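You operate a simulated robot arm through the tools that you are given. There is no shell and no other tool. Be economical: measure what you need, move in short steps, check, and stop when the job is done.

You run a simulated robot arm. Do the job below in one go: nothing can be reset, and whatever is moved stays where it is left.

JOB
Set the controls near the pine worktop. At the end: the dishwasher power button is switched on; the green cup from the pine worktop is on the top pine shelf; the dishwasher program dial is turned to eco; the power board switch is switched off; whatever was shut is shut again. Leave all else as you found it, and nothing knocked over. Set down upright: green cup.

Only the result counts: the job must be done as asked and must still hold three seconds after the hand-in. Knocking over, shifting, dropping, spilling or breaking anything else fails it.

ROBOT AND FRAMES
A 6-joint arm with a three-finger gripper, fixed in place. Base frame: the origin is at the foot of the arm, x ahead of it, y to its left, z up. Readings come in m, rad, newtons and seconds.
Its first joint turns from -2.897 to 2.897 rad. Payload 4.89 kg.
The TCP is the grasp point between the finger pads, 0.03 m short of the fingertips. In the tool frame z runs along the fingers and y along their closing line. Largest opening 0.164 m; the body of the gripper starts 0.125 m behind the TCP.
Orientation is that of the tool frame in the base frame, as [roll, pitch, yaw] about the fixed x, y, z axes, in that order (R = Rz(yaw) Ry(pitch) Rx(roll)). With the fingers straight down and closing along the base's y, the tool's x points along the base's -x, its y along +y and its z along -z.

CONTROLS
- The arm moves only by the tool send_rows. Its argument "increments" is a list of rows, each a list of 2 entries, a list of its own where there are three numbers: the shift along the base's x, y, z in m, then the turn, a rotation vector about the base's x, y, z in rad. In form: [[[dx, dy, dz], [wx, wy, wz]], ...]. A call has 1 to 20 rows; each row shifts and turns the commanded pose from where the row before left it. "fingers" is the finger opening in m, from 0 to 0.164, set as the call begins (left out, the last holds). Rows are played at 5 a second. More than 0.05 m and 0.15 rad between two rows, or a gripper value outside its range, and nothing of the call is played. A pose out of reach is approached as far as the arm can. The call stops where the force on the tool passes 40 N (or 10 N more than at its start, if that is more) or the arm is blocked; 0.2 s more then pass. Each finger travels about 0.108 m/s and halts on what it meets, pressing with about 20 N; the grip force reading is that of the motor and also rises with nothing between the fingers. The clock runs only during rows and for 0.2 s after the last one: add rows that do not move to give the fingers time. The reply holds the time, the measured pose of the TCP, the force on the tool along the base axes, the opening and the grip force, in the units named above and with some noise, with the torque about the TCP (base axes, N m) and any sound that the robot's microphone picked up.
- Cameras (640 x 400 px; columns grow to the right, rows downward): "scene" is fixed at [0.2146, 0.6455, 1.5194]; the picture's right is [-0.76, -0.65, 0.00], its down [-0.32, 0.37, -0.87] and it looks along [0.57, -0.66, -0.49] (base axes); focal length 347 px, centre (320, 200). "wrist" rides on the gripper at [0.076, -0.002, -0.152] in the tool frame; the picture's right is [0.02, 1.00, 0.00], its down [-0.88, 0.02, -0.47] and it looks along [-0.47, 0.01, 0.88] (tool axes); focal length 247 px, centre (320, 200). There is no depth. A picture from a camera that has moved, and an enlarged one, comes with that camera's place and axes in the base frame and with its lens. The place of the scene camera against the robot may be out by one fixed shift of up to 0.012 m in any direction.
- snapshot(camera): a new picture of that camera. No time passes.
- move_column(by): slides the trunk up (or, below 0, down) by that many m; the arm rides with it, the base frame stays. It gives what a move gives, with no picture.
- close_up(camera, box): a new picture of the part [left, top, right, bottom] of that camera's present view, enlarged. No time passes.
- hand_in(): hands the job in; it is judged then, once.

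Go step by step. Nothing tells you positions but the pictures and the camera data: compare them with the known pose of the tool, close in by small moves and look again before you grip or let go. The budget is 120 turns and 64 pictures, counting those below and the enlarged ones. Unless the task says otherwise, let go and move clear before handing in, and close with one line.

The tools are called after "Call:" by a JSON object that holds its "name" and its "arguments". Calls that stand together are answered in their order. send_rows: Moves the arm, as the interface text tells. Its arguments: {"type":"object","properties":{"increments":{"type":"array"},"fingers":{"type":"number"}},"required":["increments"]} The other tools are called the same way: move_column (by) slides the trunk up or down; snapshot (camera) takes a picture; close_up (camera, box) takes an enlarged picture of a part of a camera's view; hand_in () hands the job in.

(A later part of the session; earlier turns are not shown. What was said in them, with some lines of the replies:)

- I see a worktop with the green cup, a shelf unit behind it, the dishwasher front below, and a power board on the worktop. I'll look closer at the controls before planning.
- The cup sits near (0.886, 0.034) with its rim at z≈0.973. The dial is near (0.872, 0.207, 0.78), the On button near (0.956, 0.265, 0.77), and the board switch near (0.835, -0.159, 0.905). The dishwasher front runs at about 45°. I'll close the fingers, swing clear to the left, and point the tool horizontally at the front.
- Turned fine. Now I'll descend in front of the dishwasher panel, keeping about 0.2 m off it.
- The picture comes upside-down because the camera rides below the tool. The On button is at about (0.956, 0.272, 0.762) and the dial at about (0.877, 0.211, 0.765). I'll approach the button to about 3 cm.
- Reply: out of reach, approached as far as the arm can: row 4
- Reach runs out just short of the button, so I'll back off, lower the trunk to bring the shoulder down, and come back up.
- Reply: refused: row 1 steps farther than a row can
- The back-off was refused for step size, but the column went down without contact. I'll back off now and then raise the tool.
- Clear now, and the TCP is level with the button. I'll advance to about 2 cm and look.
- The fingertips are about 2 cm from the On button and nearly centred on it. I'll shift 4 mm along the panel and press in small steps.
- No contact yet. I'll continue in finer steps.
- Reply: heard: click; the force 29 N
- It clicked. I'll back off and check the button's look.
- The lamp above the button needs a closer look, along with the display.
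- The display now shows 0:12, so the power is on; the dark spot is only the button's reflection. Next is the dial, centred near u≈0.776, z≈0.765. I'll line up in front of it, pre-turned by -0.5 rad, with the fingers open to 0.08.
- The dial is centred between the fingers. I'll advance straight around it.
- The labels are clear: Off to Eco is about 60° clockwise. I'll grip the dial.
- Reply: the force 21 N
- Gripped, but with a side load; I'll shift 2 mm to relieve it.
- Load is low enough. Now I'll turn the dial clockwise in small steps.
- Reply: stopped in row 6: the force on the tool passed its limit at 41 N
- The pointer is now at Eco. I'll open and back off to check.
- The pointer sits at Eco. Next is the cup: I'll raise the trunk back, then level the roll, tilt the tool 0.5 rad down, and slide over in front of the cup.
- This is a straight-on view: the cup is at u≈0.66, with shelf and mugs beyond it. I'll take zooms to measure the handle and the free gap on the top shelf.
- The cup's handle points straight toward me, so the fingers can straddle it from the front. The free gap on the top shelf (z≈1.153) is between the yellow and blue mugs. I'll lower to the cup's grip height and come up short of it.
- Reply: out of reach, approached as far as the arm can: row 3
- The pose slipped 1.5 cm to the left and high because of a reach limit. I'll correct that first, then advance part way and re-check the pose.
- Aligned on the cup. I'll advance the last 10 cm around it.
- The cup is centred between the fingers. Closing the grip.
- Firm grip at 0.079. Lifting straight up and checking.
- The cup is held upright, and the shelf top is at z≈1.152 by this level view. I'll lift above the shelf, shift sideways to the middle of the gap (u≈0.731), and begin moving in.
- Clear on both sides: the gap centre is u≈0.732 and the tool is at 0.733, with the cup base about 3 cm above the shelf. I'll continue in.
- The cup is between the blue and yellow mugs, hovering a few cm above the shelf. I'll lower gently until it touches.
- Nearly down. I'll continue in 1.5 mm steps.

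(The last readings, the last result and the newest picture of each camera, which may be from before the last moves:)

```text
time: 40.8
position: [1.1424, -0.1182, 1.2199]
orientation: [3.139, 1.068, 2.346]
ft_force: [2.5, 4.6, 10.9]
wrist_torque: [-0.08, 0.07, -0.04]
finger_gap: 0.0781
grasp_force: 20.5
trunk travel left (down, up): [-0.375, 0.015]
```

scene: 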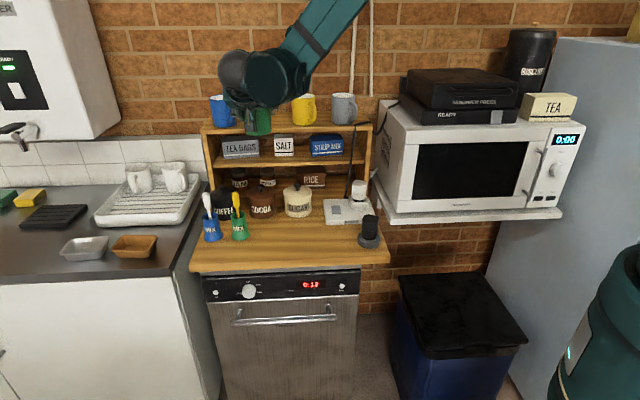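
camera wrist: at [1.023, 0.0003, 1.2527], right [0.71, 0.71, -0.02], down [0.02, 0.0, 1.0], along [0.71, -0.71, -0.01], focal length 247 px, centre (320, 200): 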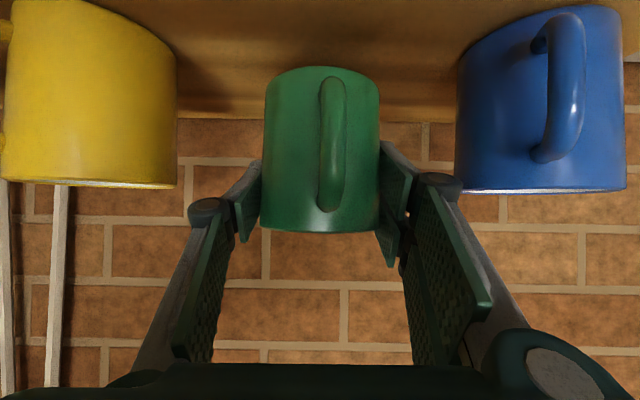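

The cup is touching the shelf. I'll ease off slightly and open the fingers.

Call:
{"name": "send_rows", "arguments": {"increments": [[[0, 0, 0.001], [0, 0, 0]], [[0, 0, 0], [0, 0, 0]]]}}

Call:
{"name": "send_rows", "arguments": {"increments": [[[0, 0, 0], [0, 0, 0]], [[0, 0, 0], [0, 0, 0]], [[0, 0, 0], [0, 0, 0]]], "fingers": 0.105}}

Call:
{"name": "snapshot", "arguments": {"camera": "wrist"}}

```text
time: 41.4
position: [1.1434, -0.1201, 1.2198]
orientation: [3.14, 1.065, 2.345]
ft_force: [-1.6, 1.2, -0.7]
wrist_torque: [0.01, 0.05, -0.03]
finger_gap: 0.0781
grasp_force: 20.2
trunk travel left (down, up): [-0.375, 0.015]
```

```text
time: 42.2
position: [1.1429, -0.1199, 1.2205]
orientation: [3.14, 1.066, 2.347]
ft_force: [1.0, 0.0, 1.4]
wrist_torque: [0.01, 0.04, -0.02]
finger_gap: 0.105
grasp_force: 0.0
trunk travel left (down, up): [-0.375, 0.015]
```

```text
24 pictures are left
camera wrist: at [1.0218, 0.0014, 1.2267], right [0.71, 0.71, -0.02], down [0.02, 0.0, 1.0], along [0.71, -0.71, -0.01], focal length 247 px, centre (320, 200)
```

wrist: 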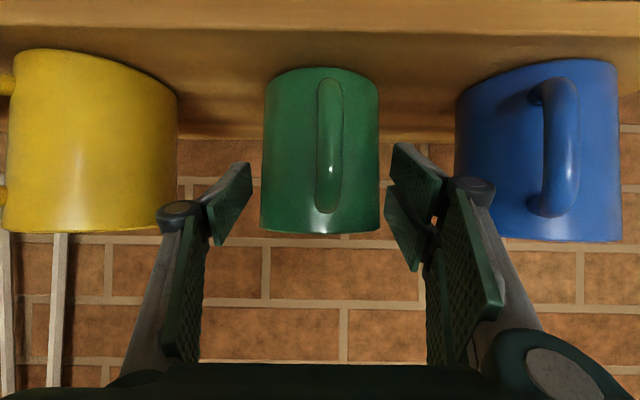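

Released, and the cup stands upright with clearance on both sides. I'll back straight out.

Call:
{"name": "send_rows", "arguments": {"increments": [[[-0.014, 0.0143, 0], [0, 0, 0]], [[-0.0252, 0.0257, 0], [0, 0, 0]], [[-0.0252, 0.0257, 0], [0, 0, 0]], [[-0.0252, 0.0257, 0], [0, 0, 0]], [[-0.0252, 0.0257, 0], [0, 0, 0]], [[-0.0252, 0.0257, 0], [0, 0, 0]], [[-0.0252, 0.0257, 0], [0, 0, 0]], [[-0.0252, 0.0257, 0], [0, 0, 0]], [[-0.0252, 0.0257, 0], [0, 0, 0]], [[-0.0252, 0.0257, 0], [0, 0, 0]]]}}

Call:
{"name": "close_up", "arguments": {"camera": "wrist", "box": [100, 0, 500, 250]}}

Call:
{"name": "snapshot", "arguments": {"camera": "scene"}}

```text
time: 44.4
position: [0.901, 0.1238, 1.2191]
orientation: [3.141, 1.066, 2.345]
ft_force: [0.4, -0.6, -0.1]
wrist_torque: [0.01, 0.0, 0.0]
finger_gap: 0.1051
grasp_force: 0.1
trunk travel left (down, up): [-0.375, 0.015]
```

```text
1.60 times, centred on (300, 125) of wrist
camera zoom: at [0.7802, 0.2454, 1.2272], right [0.71, 0.71, -0.02], down [0.02, 0.0, 1.0], along [0.71, -0.71, -0.01], focal length 395 px, centre (352, 320)
```

zoom: 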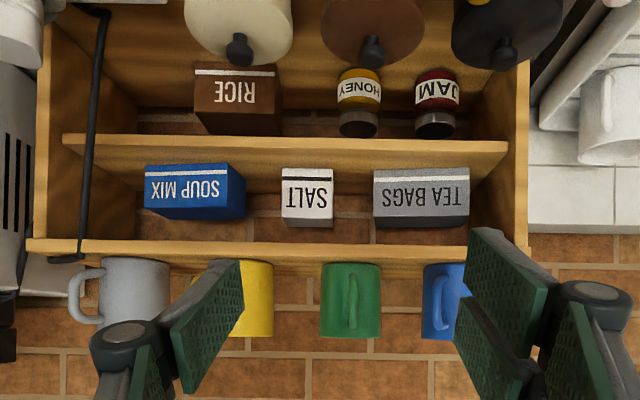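

```text
22 pictures are left
```

scene: 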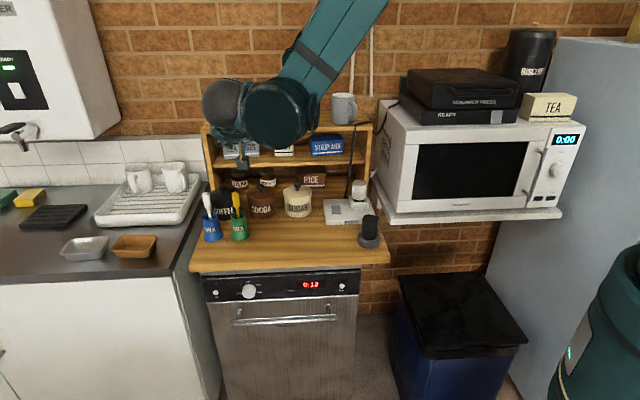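

The green cup is on the top shelf with all mugs as they were. Next is the power board switch: I'll lower the trunk to its original height, slide sideways, tilt further down with the fingers closed, and inspect it.

Call:
{"name": "send_rows", "arguments": {"increments": [[[-0.0292, -0.0286, -0.002], [0.0857, 0.084, 0]], [[-0.0292, -0.0286, -0.002], [0.0857, 0.084, 0]], [[-0.0292, -0.0286, -0.002], [0.0857, 0.084, 0]], [[-0.0292, -0.0286, -0.002], [0.0857, 0.084, 0]], [[-0.0292, -0.0286, -0.002], [0.0857, 0.084, 0]], [[-0.0292, -0.0286, -0.002], [0, 0, 0]], [[0, 0, 0], [0, 0, 0]]], "fingers": 0.0}}

Call:
{"name": "snapshot", "arguments": {"camera": "wrist"}}

Call:
{"name": "snapshot", "arguments": {"camera": "scene"}}

```text
time: 46.0
position: [0.7254, -0.0469, 1.2085]
orientation: [3.139, 0.467, 2.347]
ft_force: [-1.5, -0.6, 0.9]
wrist_torque: [0.12, -0.11, 0.08]
finger_gap: 0.0003
grasp_force: 20.2
trunk travel left (down, up): [-0.375, 0.015]
```

```text
21 pictures are left
camera wrist: at [0.6283, 0.0504, 1.3104], right [0.7, 0.71, -0.01], down [0.41, -0.4, 0.82], along [0.58, -0.58, -0.57], focal length 247 px, centre (320, 200)
```

wrist: 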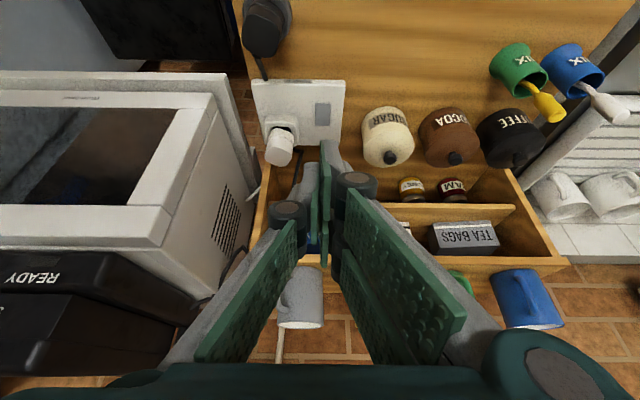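

```text
20 pictures are left
```

scene: 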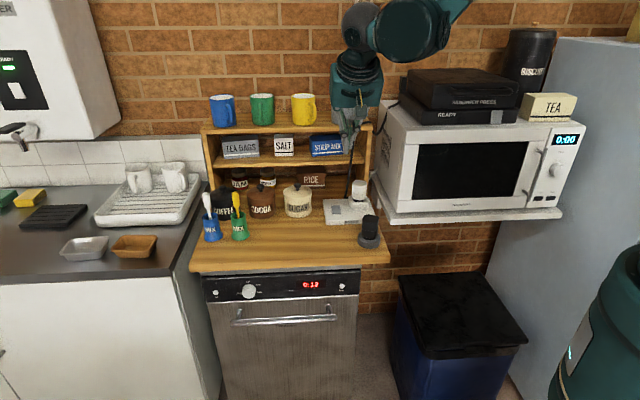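

The switch is at about (0.837, -0.157). I'll zoom in to read the rocker's position.

Call:
{"name": "close_up", "arguments": {"camera": "wrist", "box": [250, 70, 362, 140]}}

Call:
{"name": "close_up", "arguments": {"camera": "scene", "box": [318, 190, 382, 230]}}

```text
5.71 times, centred on (306, 105) of wrist
camera zoom: at [0.6283, 0.0504, 1.3104], right [0.7, 0.71, -0.01], down [0.41, -0.4, 0.82], along [0.58, -0.58, -0.57], focal length 1411 px, centre (400, 743)
```

zoom: 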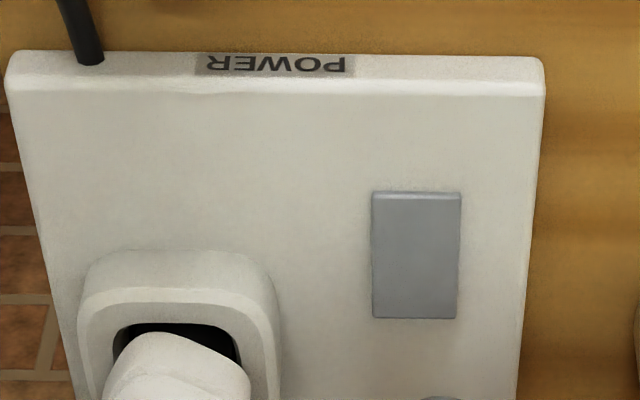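

```text
10.00 times, centred on (350, 210) of scene
camera zoom: at [0.2146, 0.6455, 1.5194], right [-0.76, -0.65, 0.0], down [-0.32, 0.37, -0.87], along [0.57, -0.66, -0.49], focal length 3470 px, centre (20, 100)
```

zoom: 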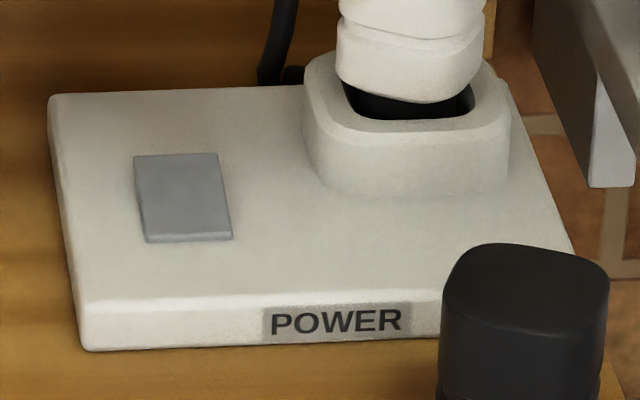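

The rocker's front edge stands raised and its rear is down. There is something small and round behind it, so I'll look at that before pressing.

Call:
{"name": "close_up", "arguments": {"camera": "wrist", "box": [296, 90, 360, 150]}}

```text
6.67 times, centred on (328, 120) of wrist
camera zoom: at [0.6283, 0.0504, 1.3104], right [0.7, 0.71, -0.01], down [0.41, -0.4, 0.82], along [0.58, -0.58, -0.57], focal length 1646 px, centre (267, 733)
```

zoom: 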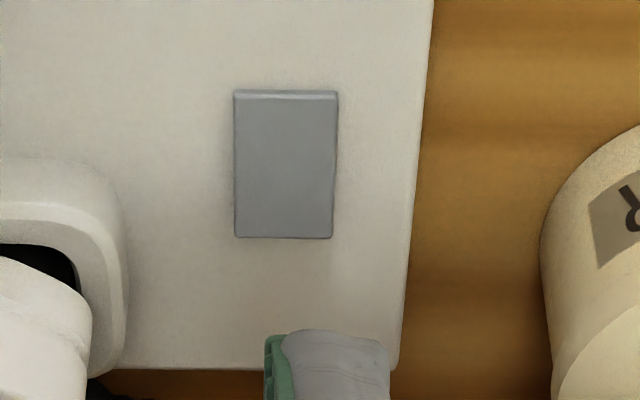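

That round thing was only my own fingertip. Pressing the raised front end of the rocker should flip it, so I'll lower the trunk and come down to just above that end.

Call:
{"name": "move_column", "arguments": {"by": -0.1}}

Call:
{"name": "send_rows", "arguments": {"increments": [[[0.0216, -0.0215, -0.02], [0, 0, 0]], [[0.0216, -0.0215, -0.02], [0, 0, 0]], [[0.0216, -0.0215, -0.025], [0, 0, 0]], [[0.0216, -0.0215, -0.025], [0, 0, 0]], [[0.0216, -0.0215, -0.035], [0, 0, 0]], [[0, 0, 0], [0, 0, 0]]]}}

Call:
{"name": "snapshot", "arguments": {"camera": "wrist"}}

Call:
{"name": "close_up", "arguments": {"camera": "scene", "box": [300, 150, 400, 212]}}

```text
time: 47.3
position: [0.7269, -0.0456, 1.1076]
orientation: [3.14, 0.466, 2.345]
ft_force: [0.1, 0.2, -0.3]
wrist_torque: [0.0, 0.02, -0.02]
finger_gap: 0.0001
grasp_force: 20.1
trunk travel left (down, up): [-0.275, 0.115]
```

```text
time: 48.7
position: [0.836, -0.1537, 0.9827]
orientation: [3.139, 0.467, 2.346]
ft_force: [0.3, -0.2, 0.0]
wrist_torque: [-0.01, 0.07, -0.02]
finger_gap: 0.0
grasp_force: 19.5
trunk travel left (down, up): [-0.275, 0.115]
```

```text
16 pictures are left
camera wrist: at [0.7384, -0.0563, 1.0848], right [0.7, 0.71, -0.01], down [0.41, -0.4, 0.82], along [0.58, -0.58, -0.57], focal length 247 px, centre (320, 200)
```

wrist: 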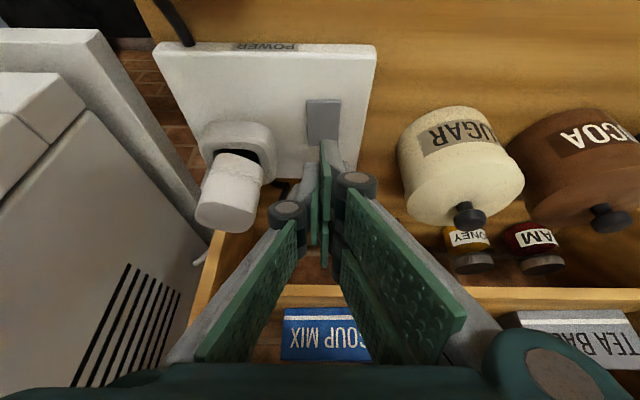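

```text
6.40 times, centred on (350, 181) of scene
camera zoom: at [0.2146, 0.6455, 1.5194], right [-0.76, -0.65, 0.0], down [-0.32, 0.37, -0.87], along [0.57, -0.66, -0.49], focal length 2221 px, centre (128, 322)
```

zoom: 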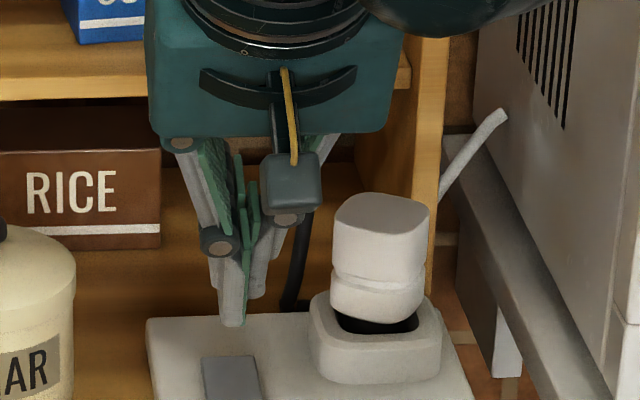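

The fingertip is above the rocker's front half. I'll descend in small steps to press it.

Call:
{"name": "send_rows", "arguments": {"increments": [[[-0.0028, -0.0028, -0.012], [0, 0, 0]], [[0, 0, -0.01], [0, 0, 0]], [[0, 0, -0.004], [0, 0, 0]], [[0, 0, -0.003], [0, 0, 0]], [[0, 0, -0.002], [0, 0, 0]]]}}

Call:
{"name": "close_up", "arguments": {"camera": "wrist", "box": [270, 70, 390, 200]}}

```text
time: 49.9
position: [0.8315, -0.1564, 0.9529]
orientation: [3.14, 0.467, 2.347]
ft_force: [-0.4, -0.1, 0.3]
wrist_torque: [0.05, -0.01, 0.03]
finger_gap: 0.0
grasp_force: 20.4
trunk travel left (down, up): [-0.275, 0.115]
```

```text
3.08 times, centred on (330, 135) of wrist
camera zoom: at [0.7344, -0.0591, 1.0541], right [0.7, 0.71, -0.01], down [0.41, -0.4, 0.82], along [0.58, -0.58, -0.57], focal length 760 px, centre (289, 400)
```

zoom: 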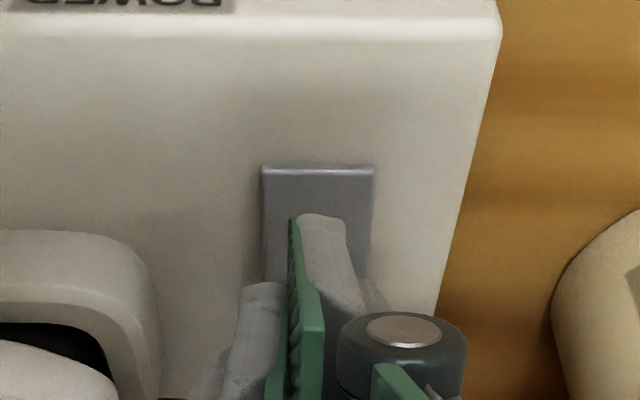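

The tip will land on the front portion of the rocker. Continuing down in 1.5 mm steps.

Call:
{"name": "send_rows", "arguments": {"increments": [[[0, 0, -0.0015], [0, 0, 0]], [[0, 0, -0.0015], [0, 0, 0]], [[0, 0, -0.0015], [0, 0, 0]], [[0, 0, -0.0015], [0, 0, 0]], [[0, 0, -0.0015], [0, 0, 0]]]}}

```text
time: 51.1
position: [0.832, -0.1561, 0.9448]
orientation: [3.14, 0.465, 2.346]
ft_force: [-0.3, -0.5, 0.3]
wrist_torque: [0.01, -0.03, 0.01]
finger_gap: 0.0
grasp_force: 19.6
trunk travel left (down, up): [-0.275, 0.115]
```

Call:
{"name": "send_rows", "arguments": {"increments": [[[0, 0, -0.0015], [0, 0, 0]], [[0, 0, -0.0015], [0, 0, 0]], [[0, 0, -0.0015], [0, 0, 0]], [[0, 0, -0.0015], [0, 0, 0]]]}}

Call:
{"name": "close_up", "arguments": {"camera": "wrist", "box": [270, 70, 390, 200]}}

```text
time: 52.1
position: [0.832, -0.1547, 0.9395]
orientation: [3.138, 0.467, 2.345]
ft_force: [-0.1, -0.7, -0.2]
wrist_torque: [0.02, 0.04, 0.02]
finger_gap: 0.0
grasp_force: 20.3
trunk travel left (down, up): [-0.275, 0.115]
```

```text
3.08 times, centred on (330, 135) of wrist
camera zoom: at [0.7344, -0.0593, 1.0404], right [0.7, 0.71, -0.01], down [0.41, -0.4, 0.82], along [0.58, -0.58, -0.57], focal length 760 px, centre (289, 400)
```

zoom: 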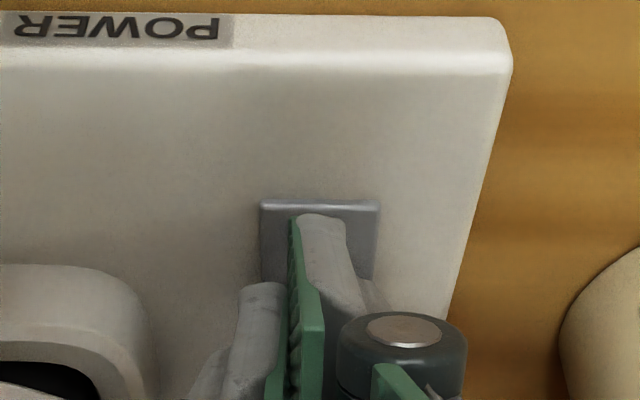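

The board is a little lower and further back than estimated (front edge z≈0.894, n≈-0.682). I'll shift 7 mm inward and continue down.

Call:
{"name": "send_rows", "arguments": {"increments": [[[0.0049, -0.005, 0], [0, 0, 0]], [[0, 0, -0.0015], [0, 0, 0]], [[0, 0, -0.0015], [0, 0, 0]], [[0, 0, -0.0015], [0, 0, 0]], [[0, 0, -0.0015], [0, 0, 0]]]}}

```text
time: 53.3
position: [0.8368, -0.1606, 0.9317]
orientation: [3.14, 0.466, 2.346]
ft_force: [1.1, -0.5, 5.9]
wrist_torque: [0.07, 0.01, -0.04]
finger_gap: 0.0
grasp_force: 20.0
trunk travel left (down, up): [-0.275, 0.115]
```

Contact has begun (6 N). I'll continue pressing gently until it clicks.

Call:
{"name": "send_rows", "arguments": {"increments": [[[0, 0, -0.001], [0, 0, 0]], [[0, 0, -0.001], [0, 0, 0]], [[0, 0, -0.001], [0, 0, 0]]]}}

```text
time: 54.1
position: [0.8369, -0.1606, 0.9332]
orientation: [3.138, 0.468, 2.344]
ft_force: [-4.7, 3.6, 29.6]
wrist_torque: [0.58, 0.42, -0.03]
finger_gap: 0.0002
grasp_force: 19.7
trunk travel left (down, up): [-0.275, 0.115]
stopped in row 3: the force on the tool passed its limit at 43 N (the readings are from after the stop); the commanded pose is now the measured one
```

That stopped at 43 N with no click. I'll lift a little and look at the rocker.

Call:
{"name": "send_rows", "arguments": {"increments": [[[0, 0, 0.006], [0, 0, 0]], [[0, 0, 0.02], [0, 0, 0]]]}}

Call:
{"name": "close_up", "arguments": {"camera": "wrist", "box": [270, 70, 390, 200]}}

Call:
{"name": "close_up", "arguments": {"camera": "scene", "box": [318, 180, 382, 220]}}

```text
time: 54.7
position: [0.839, -0.1614, 0.9574]
orientation: [3.141, 0.468, 2.346]
ft_force: [0.4, -0.2, 1.2]
wrist_torque: [0.0, 0.03, 0.03]
finger_gap: 0.0
grasp_force: 20.1
trunk travel left (down, up): [-0.275, 0.115]
```

```text
3.08 times, centred on (330, 135) of wrist
camera zoom: at [0.7404, -0.0645, 1.0585], right [0.7, 0.71, -0.01], down [0.41, -0.4, 0.82], along [0.58, -0.58, -0.57], focal length 760 px, centre (289, 400)
```

zoom: 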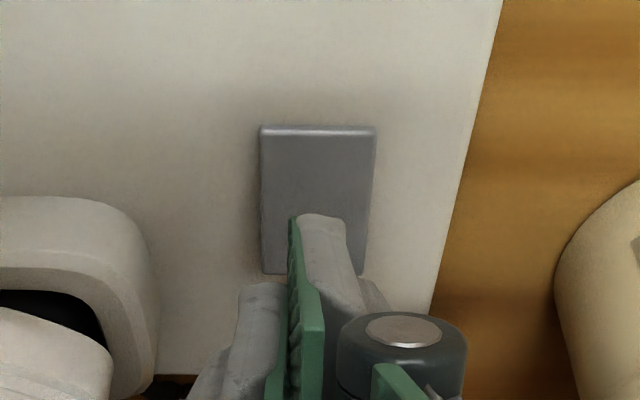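

```text
10.00 times, centred on (350, 200) of scene
camera zoom: at [0.2146, 0.6455, 1.5194], right [-0.76, -0.65, 0.0], down [-0.32, 0.37, -0.87], along [0.57, -0.66, -0.49], focal length 3470 px, centre (20, 200)
```

zoom: 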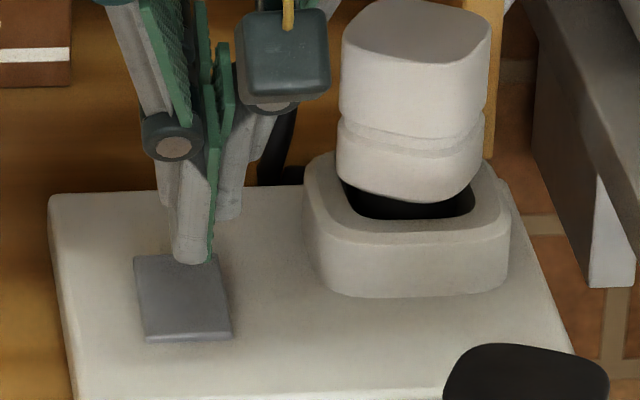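

The rocker didn't move under 43 N at its front end, so the front is the side already down and the rear is the one to press. I'll move 3.4 cm inward and press there.

Call:
{"name": "send_rows", "arguments": {"increments": [[[0.0119, -0.0121, 0], [0, 0, 0]], [[0.0119, -0.0121, 0], [0, 0, 0]], [[0, 0, -0.004], [0, 0, 0]], [[0, 0, 0], [0, 0, 0]]]}}

Call:
{"name": "close_up", "arguments": {"camera": "wrist", "box": [270, 50, 390, 180]}}

```text
time: 55.7
position: [0.8617, -0.186, 0.9522]
orientation: [3.138, 0.468, 2.346]
ft_force: [0.2, -1.0, 0.5]
wrist_torque: [0.04, -0.02, 0.0]
finger_gap: 0.0
grasp_force: 19.5
trunk travel left (down, up): [-0.275, 0.115]
```

```text
3.08 times, centred on (330, 115) of wrist
camera zoom: at [0.7641, -0.0886, 1.0538], right [0.7, 0.71, -0.01], down [0.41, -0.4, 0.82], along [0.58, -0.58, -0.57], focal length 760 px, centre (289, 462)
```

zoom: 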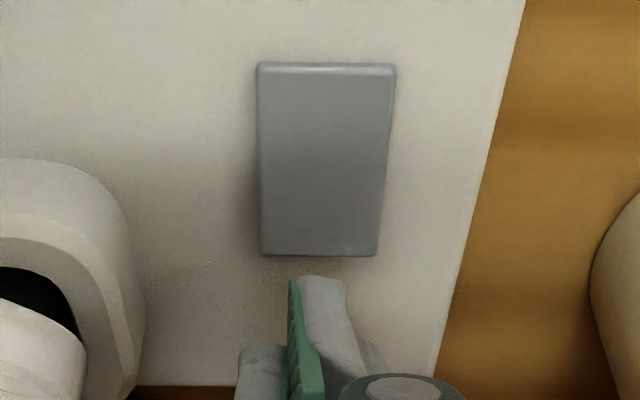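

This fuller view confirms the rear end is the higher one. I'll shift 7 mm forward so the tip lands inside the rear edge and press down in small steps.

Call:
{"name": "send_rows", "arguments": {"increments": [[[-0.0049, 0.005, 0], [0, 0, 0]], [[0, 0, -0.004], [0, 0, 0]], [[0, 0, -0.002], [0, 0, 0]], [[0, 0, -0.0015], [0, 0, 0]], [[0, 0, -0.0015], [0, 0, 0]], [[0, 0, -0.0015], [0, 0, 0]], [[0, 0, 0], [0, 0, 0]]]}}

```text
time: 57.3
position: [0.8574, -0.1801, 0.9423]
orientation: [3.139, 0.467, 2.346]
ft_force: [0.0, -0.3, -0.3]
wrist_torque: [-0.03, -0.04, -0.03]
finger_gap: 0.0
grasp_force: 19.9
trunk travel left (down, up): [-0.275, 0.115]
```

Call:
{"name": "send_rows", "arguments": {"increments": [[[0, 0, -0.0015], [0, 0, 0]], [[0, 0, -0.0015], [0, 0, 0]], [[0, 0, -0.0015], [0, 0, 0]], [[0, 0, -0.0015], [0, 0, 0]], [[0, 0, -0.0015], [0, 0, 0]]]}}

```text
time: 58.5
position: [0.8553, -0.1806, 0.934]
orientation: [3.14, 0.468, 2.345]
ft_force: [0.2, 0.2, -0.4]
wrist_torque: [0.0, -0.01, 0.01]
finger_gap: 0.0001
grasp_force: 20.3
trunk travel left (down, up): [-0.275, 0.115]
```

No contact yet, so I'll look before going lower.

Call:
{"name": "close_up", "arguments": {"camera": "wrist", "box": [270, 50, 390, 180]}}

```text
3.08 times, centred on (330, 115) of wrist
camera zoom: at [0.7587, -0.0829, 1.0369], right [0.7, 0.71, -0.01], down [0.41, -0.4, 0.82], along [0.58, -0.58, -0.57], focal length 760 px, centre (289, 462)
```

zoom: 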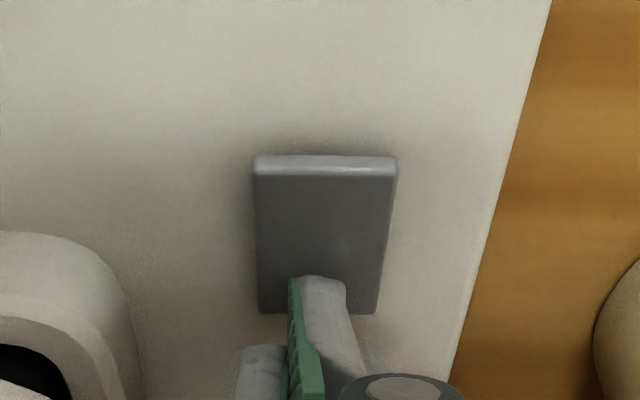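

The tip is over the rear half and not quite touching. I'll continue down gently.

Call:
{"name": "send_rows", "arguments": {"increments": [[[0.0028, -0.0029, 0], [0, 0, 0]], [[0, 0, -0.0015], [0, 0, 0]], [[0, 0, -0.0015], [0, 0, 0]], [[0, 0, -0.0015], [0, 0, 0]], [[0, 0, 0], [0, 0, 0]]]}}

```text
time: 59.5
position: [0.8598, -0.1823, 0.9338]
orientation: [3.138, 0.47, 2.346]
ft_force: [-2.5, 1.4, 29.1]
wrist_torque: [0.42, 0.3, -0.02]
finger_gap: 0.0
grasp_force: 20.4
trunk travel left (down, up): [-0.275, 0.115]
stopped in row 4: the force on the tool passed its limit at 45 N (the readings are from after the stop); the commanded pose is now the measured one
```

That stopped again without a click. I'll lift off and compare the rocker with the earlier view.

Call:
{"name": "send_rows", "arguments": {"increments": [[[0, 0, 0.01], [0, 0, 0]], [[0, 0, 0.03], [0, 0, 0]], [[0, 0, 0.03], [0, 0, 0]]]}}

Call:
{"name": "close_up", "arguments": {"camera": "scene", "box": [318, 190, 382, 230]}}

Call:
{"name": "close_up", "arguments": {"camera": "wrist", "box": [280, 80, 380, 142]}}

```text
time: 60.2
position: [0.8609, -0.1839, 1.0014]
orientation: [3.137, 0.469, 2.346]
ft_force: [0.7, -0.5, -0.7]
wrist_torque: [-0.01, 0.12, -0.01]
finger_gap: 0.0001
grasp_force: 20.0
trunk travel left (down, up): [-0.275, 0.115]
```

```text
10.00 times, centred on (350, 210) of scene
camera zoom: at [0.2146, 0.6455, 1.5194], right [-0.76, -0.65, 0.0], down [-0.32, 0.37, -0.87], along [0.57, -0.66, -0.49], focal length 3470 px, centre (20, 100)
```

zoom: 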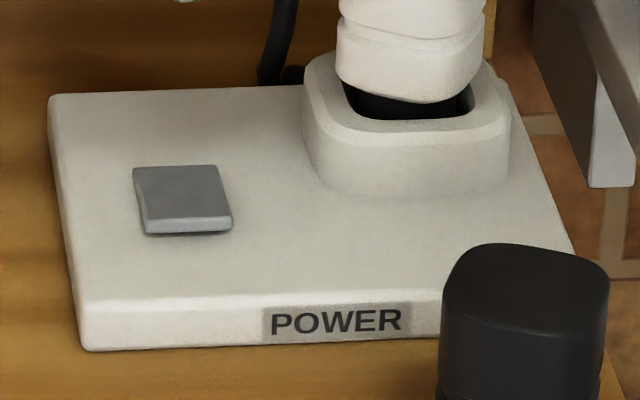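

```text
6.40 times, centred on (330, 111) of wrist
camera zoom: at [0.763, -0.0867, 1.1031], right [0.7, 0.71, -0.01], down [0.41, -0.4, 0.82], along [0.58, -0.58, -0.57], focal length 1581 px, centre (256, 770)
```

zoom: 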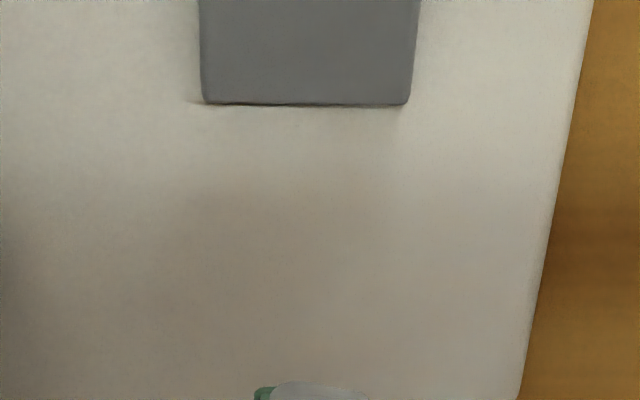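

The rocker has flipped: its front is now clearly raised and the rear is down, the opposite of its starting state, so the board is off. I'll move clear and check the whole scene.

Call:
{"name": "send_rows", "arguments": {"increments": [[[0, 0, 0.04], [0, 0, 0]], [[-0.014, 0.0143, 0.03], [0, 0, 0]], [[-0.021, 0.0214, 0.03], [0, 0, 0]], [[-0.021, 0.0214, 0.03], [0, 0, 0]], [[-0.021, 0.0214, 0.03], [0, 0, 0]], [[-0.021, 0.0214, 0.03], [0, 0, 0]], [[-0.028, 0.0286, 0.02], [0, 0, 0]], [[-0.028, 0.0286, 0.02], [0, 0, 0]], [[-0.028, 0.0286, 0.02], [0, 0, 0]], [[0, 0, 0], [0, 0, 0]]]}}

Call:
{"name": "snapshot", "arguments": {"camera": "scene"}}

Call:
{"name": "close_up", "arguments": {"camera": "scene", "box": [190, 80, 390, 205]}}

Call:
{"name": "close_up", "arguments": {"camera": "scene", "box": [190, 175, 400, 306]}}

```text
time: 62.5
position: [0.6779, 0.004, 1.2517]
orientation: [3.138, 0.468, 2.345]
ft_force: [-1.1, 0.7, 0.9]
wrist_torque: [0.02, -0.15, 0.05]
finger_gap: 0.0
grasp_force: 19.7
trunk travel left (down, up): [-0.275, 0.115]
```

```text
6 pictures are left
```

scene: 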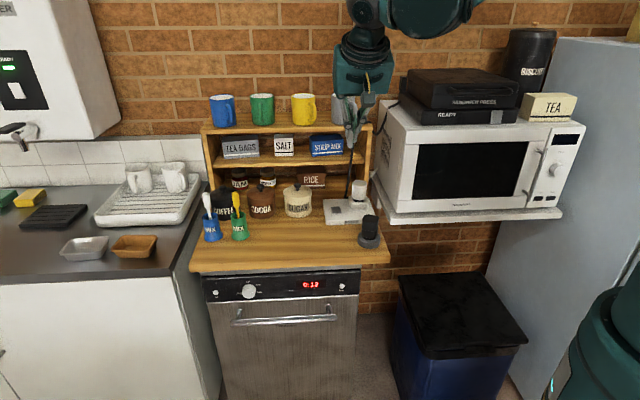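

```text
3.20 times, centred on (290, 142) of scene
camera zoom: at [0.2146, 0.6455, 1.5194], right [-0.76, -0.65, 0.0], down [-0.32, 0.37, -0.87], along [0.57, -0.66, -0.49], focal length 1110 px, centre (416, 384)
```

zoom: 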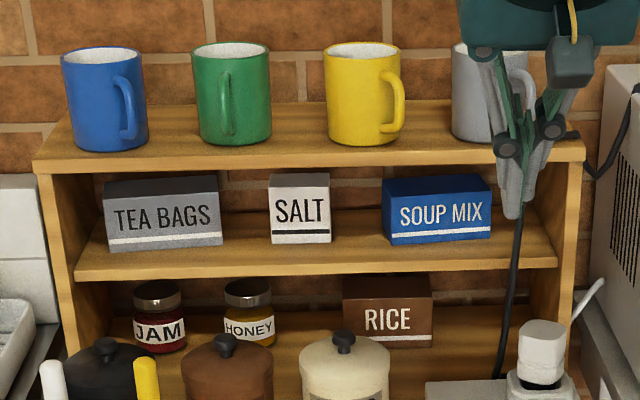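

```text
3.05 times, centred on (295, 240) of scene
camera zoom: at [0.2146, 0.6455, 1.5194], right [-0.76, -0.65, 0.0], down [-0.32, 0.37, -0.87], along [0.57, -0.66, -0.49], focal length 1058 px, centre (396, 77)
```

zoom: 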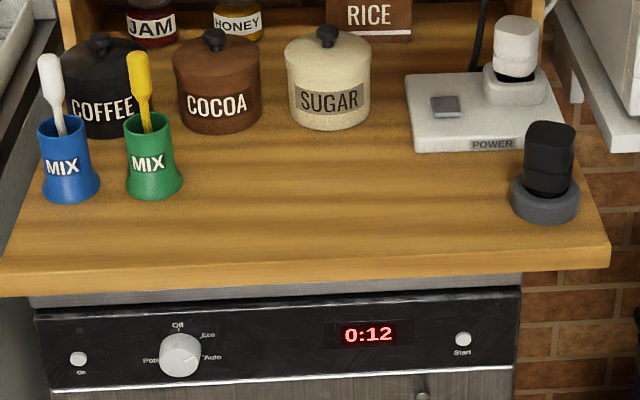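

The microwave display has gone dark, so the board is off. The dishwasher shows 0:12 and the cup stands upright on the top shelf. One last check of the dial pointer.

Call:
{"name": "close_up", "arguments": {"camera": "scene", "box": [225, 270, 281, 305]}}

```text
11.43 times, centred on (253, 288) of scene
camera zoom: at [0.2146, 0.6455, 1.5194], right [-0.76, -0.65, 0.0], down [-0.32, 0.37, -0.87], along [0.57, -0.66, -0.49], focal length 3966 px, centre (1086, -800)
```

zoom: 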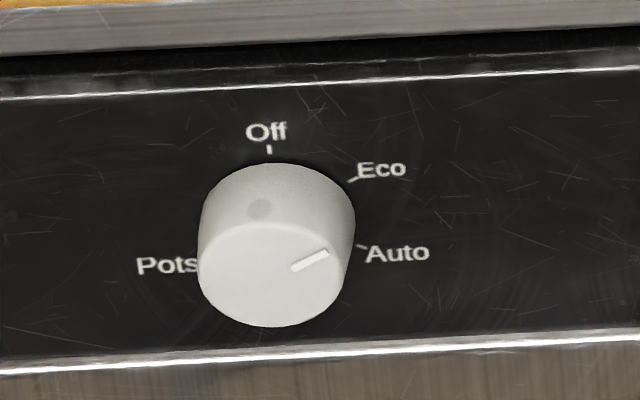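

The pointer lines up with the Eco tick, the tool is clear of everything, and nothing else has moved. Handing in.

Call:
{"name": "hand_in", "arguments": {}}

```text
The job is handed in.
```

I handed the job in with the dishwasher on, its dial at eco, the power board off, and the green cup upright on the top pine shelf; nothing needed opening and nothing else moved.
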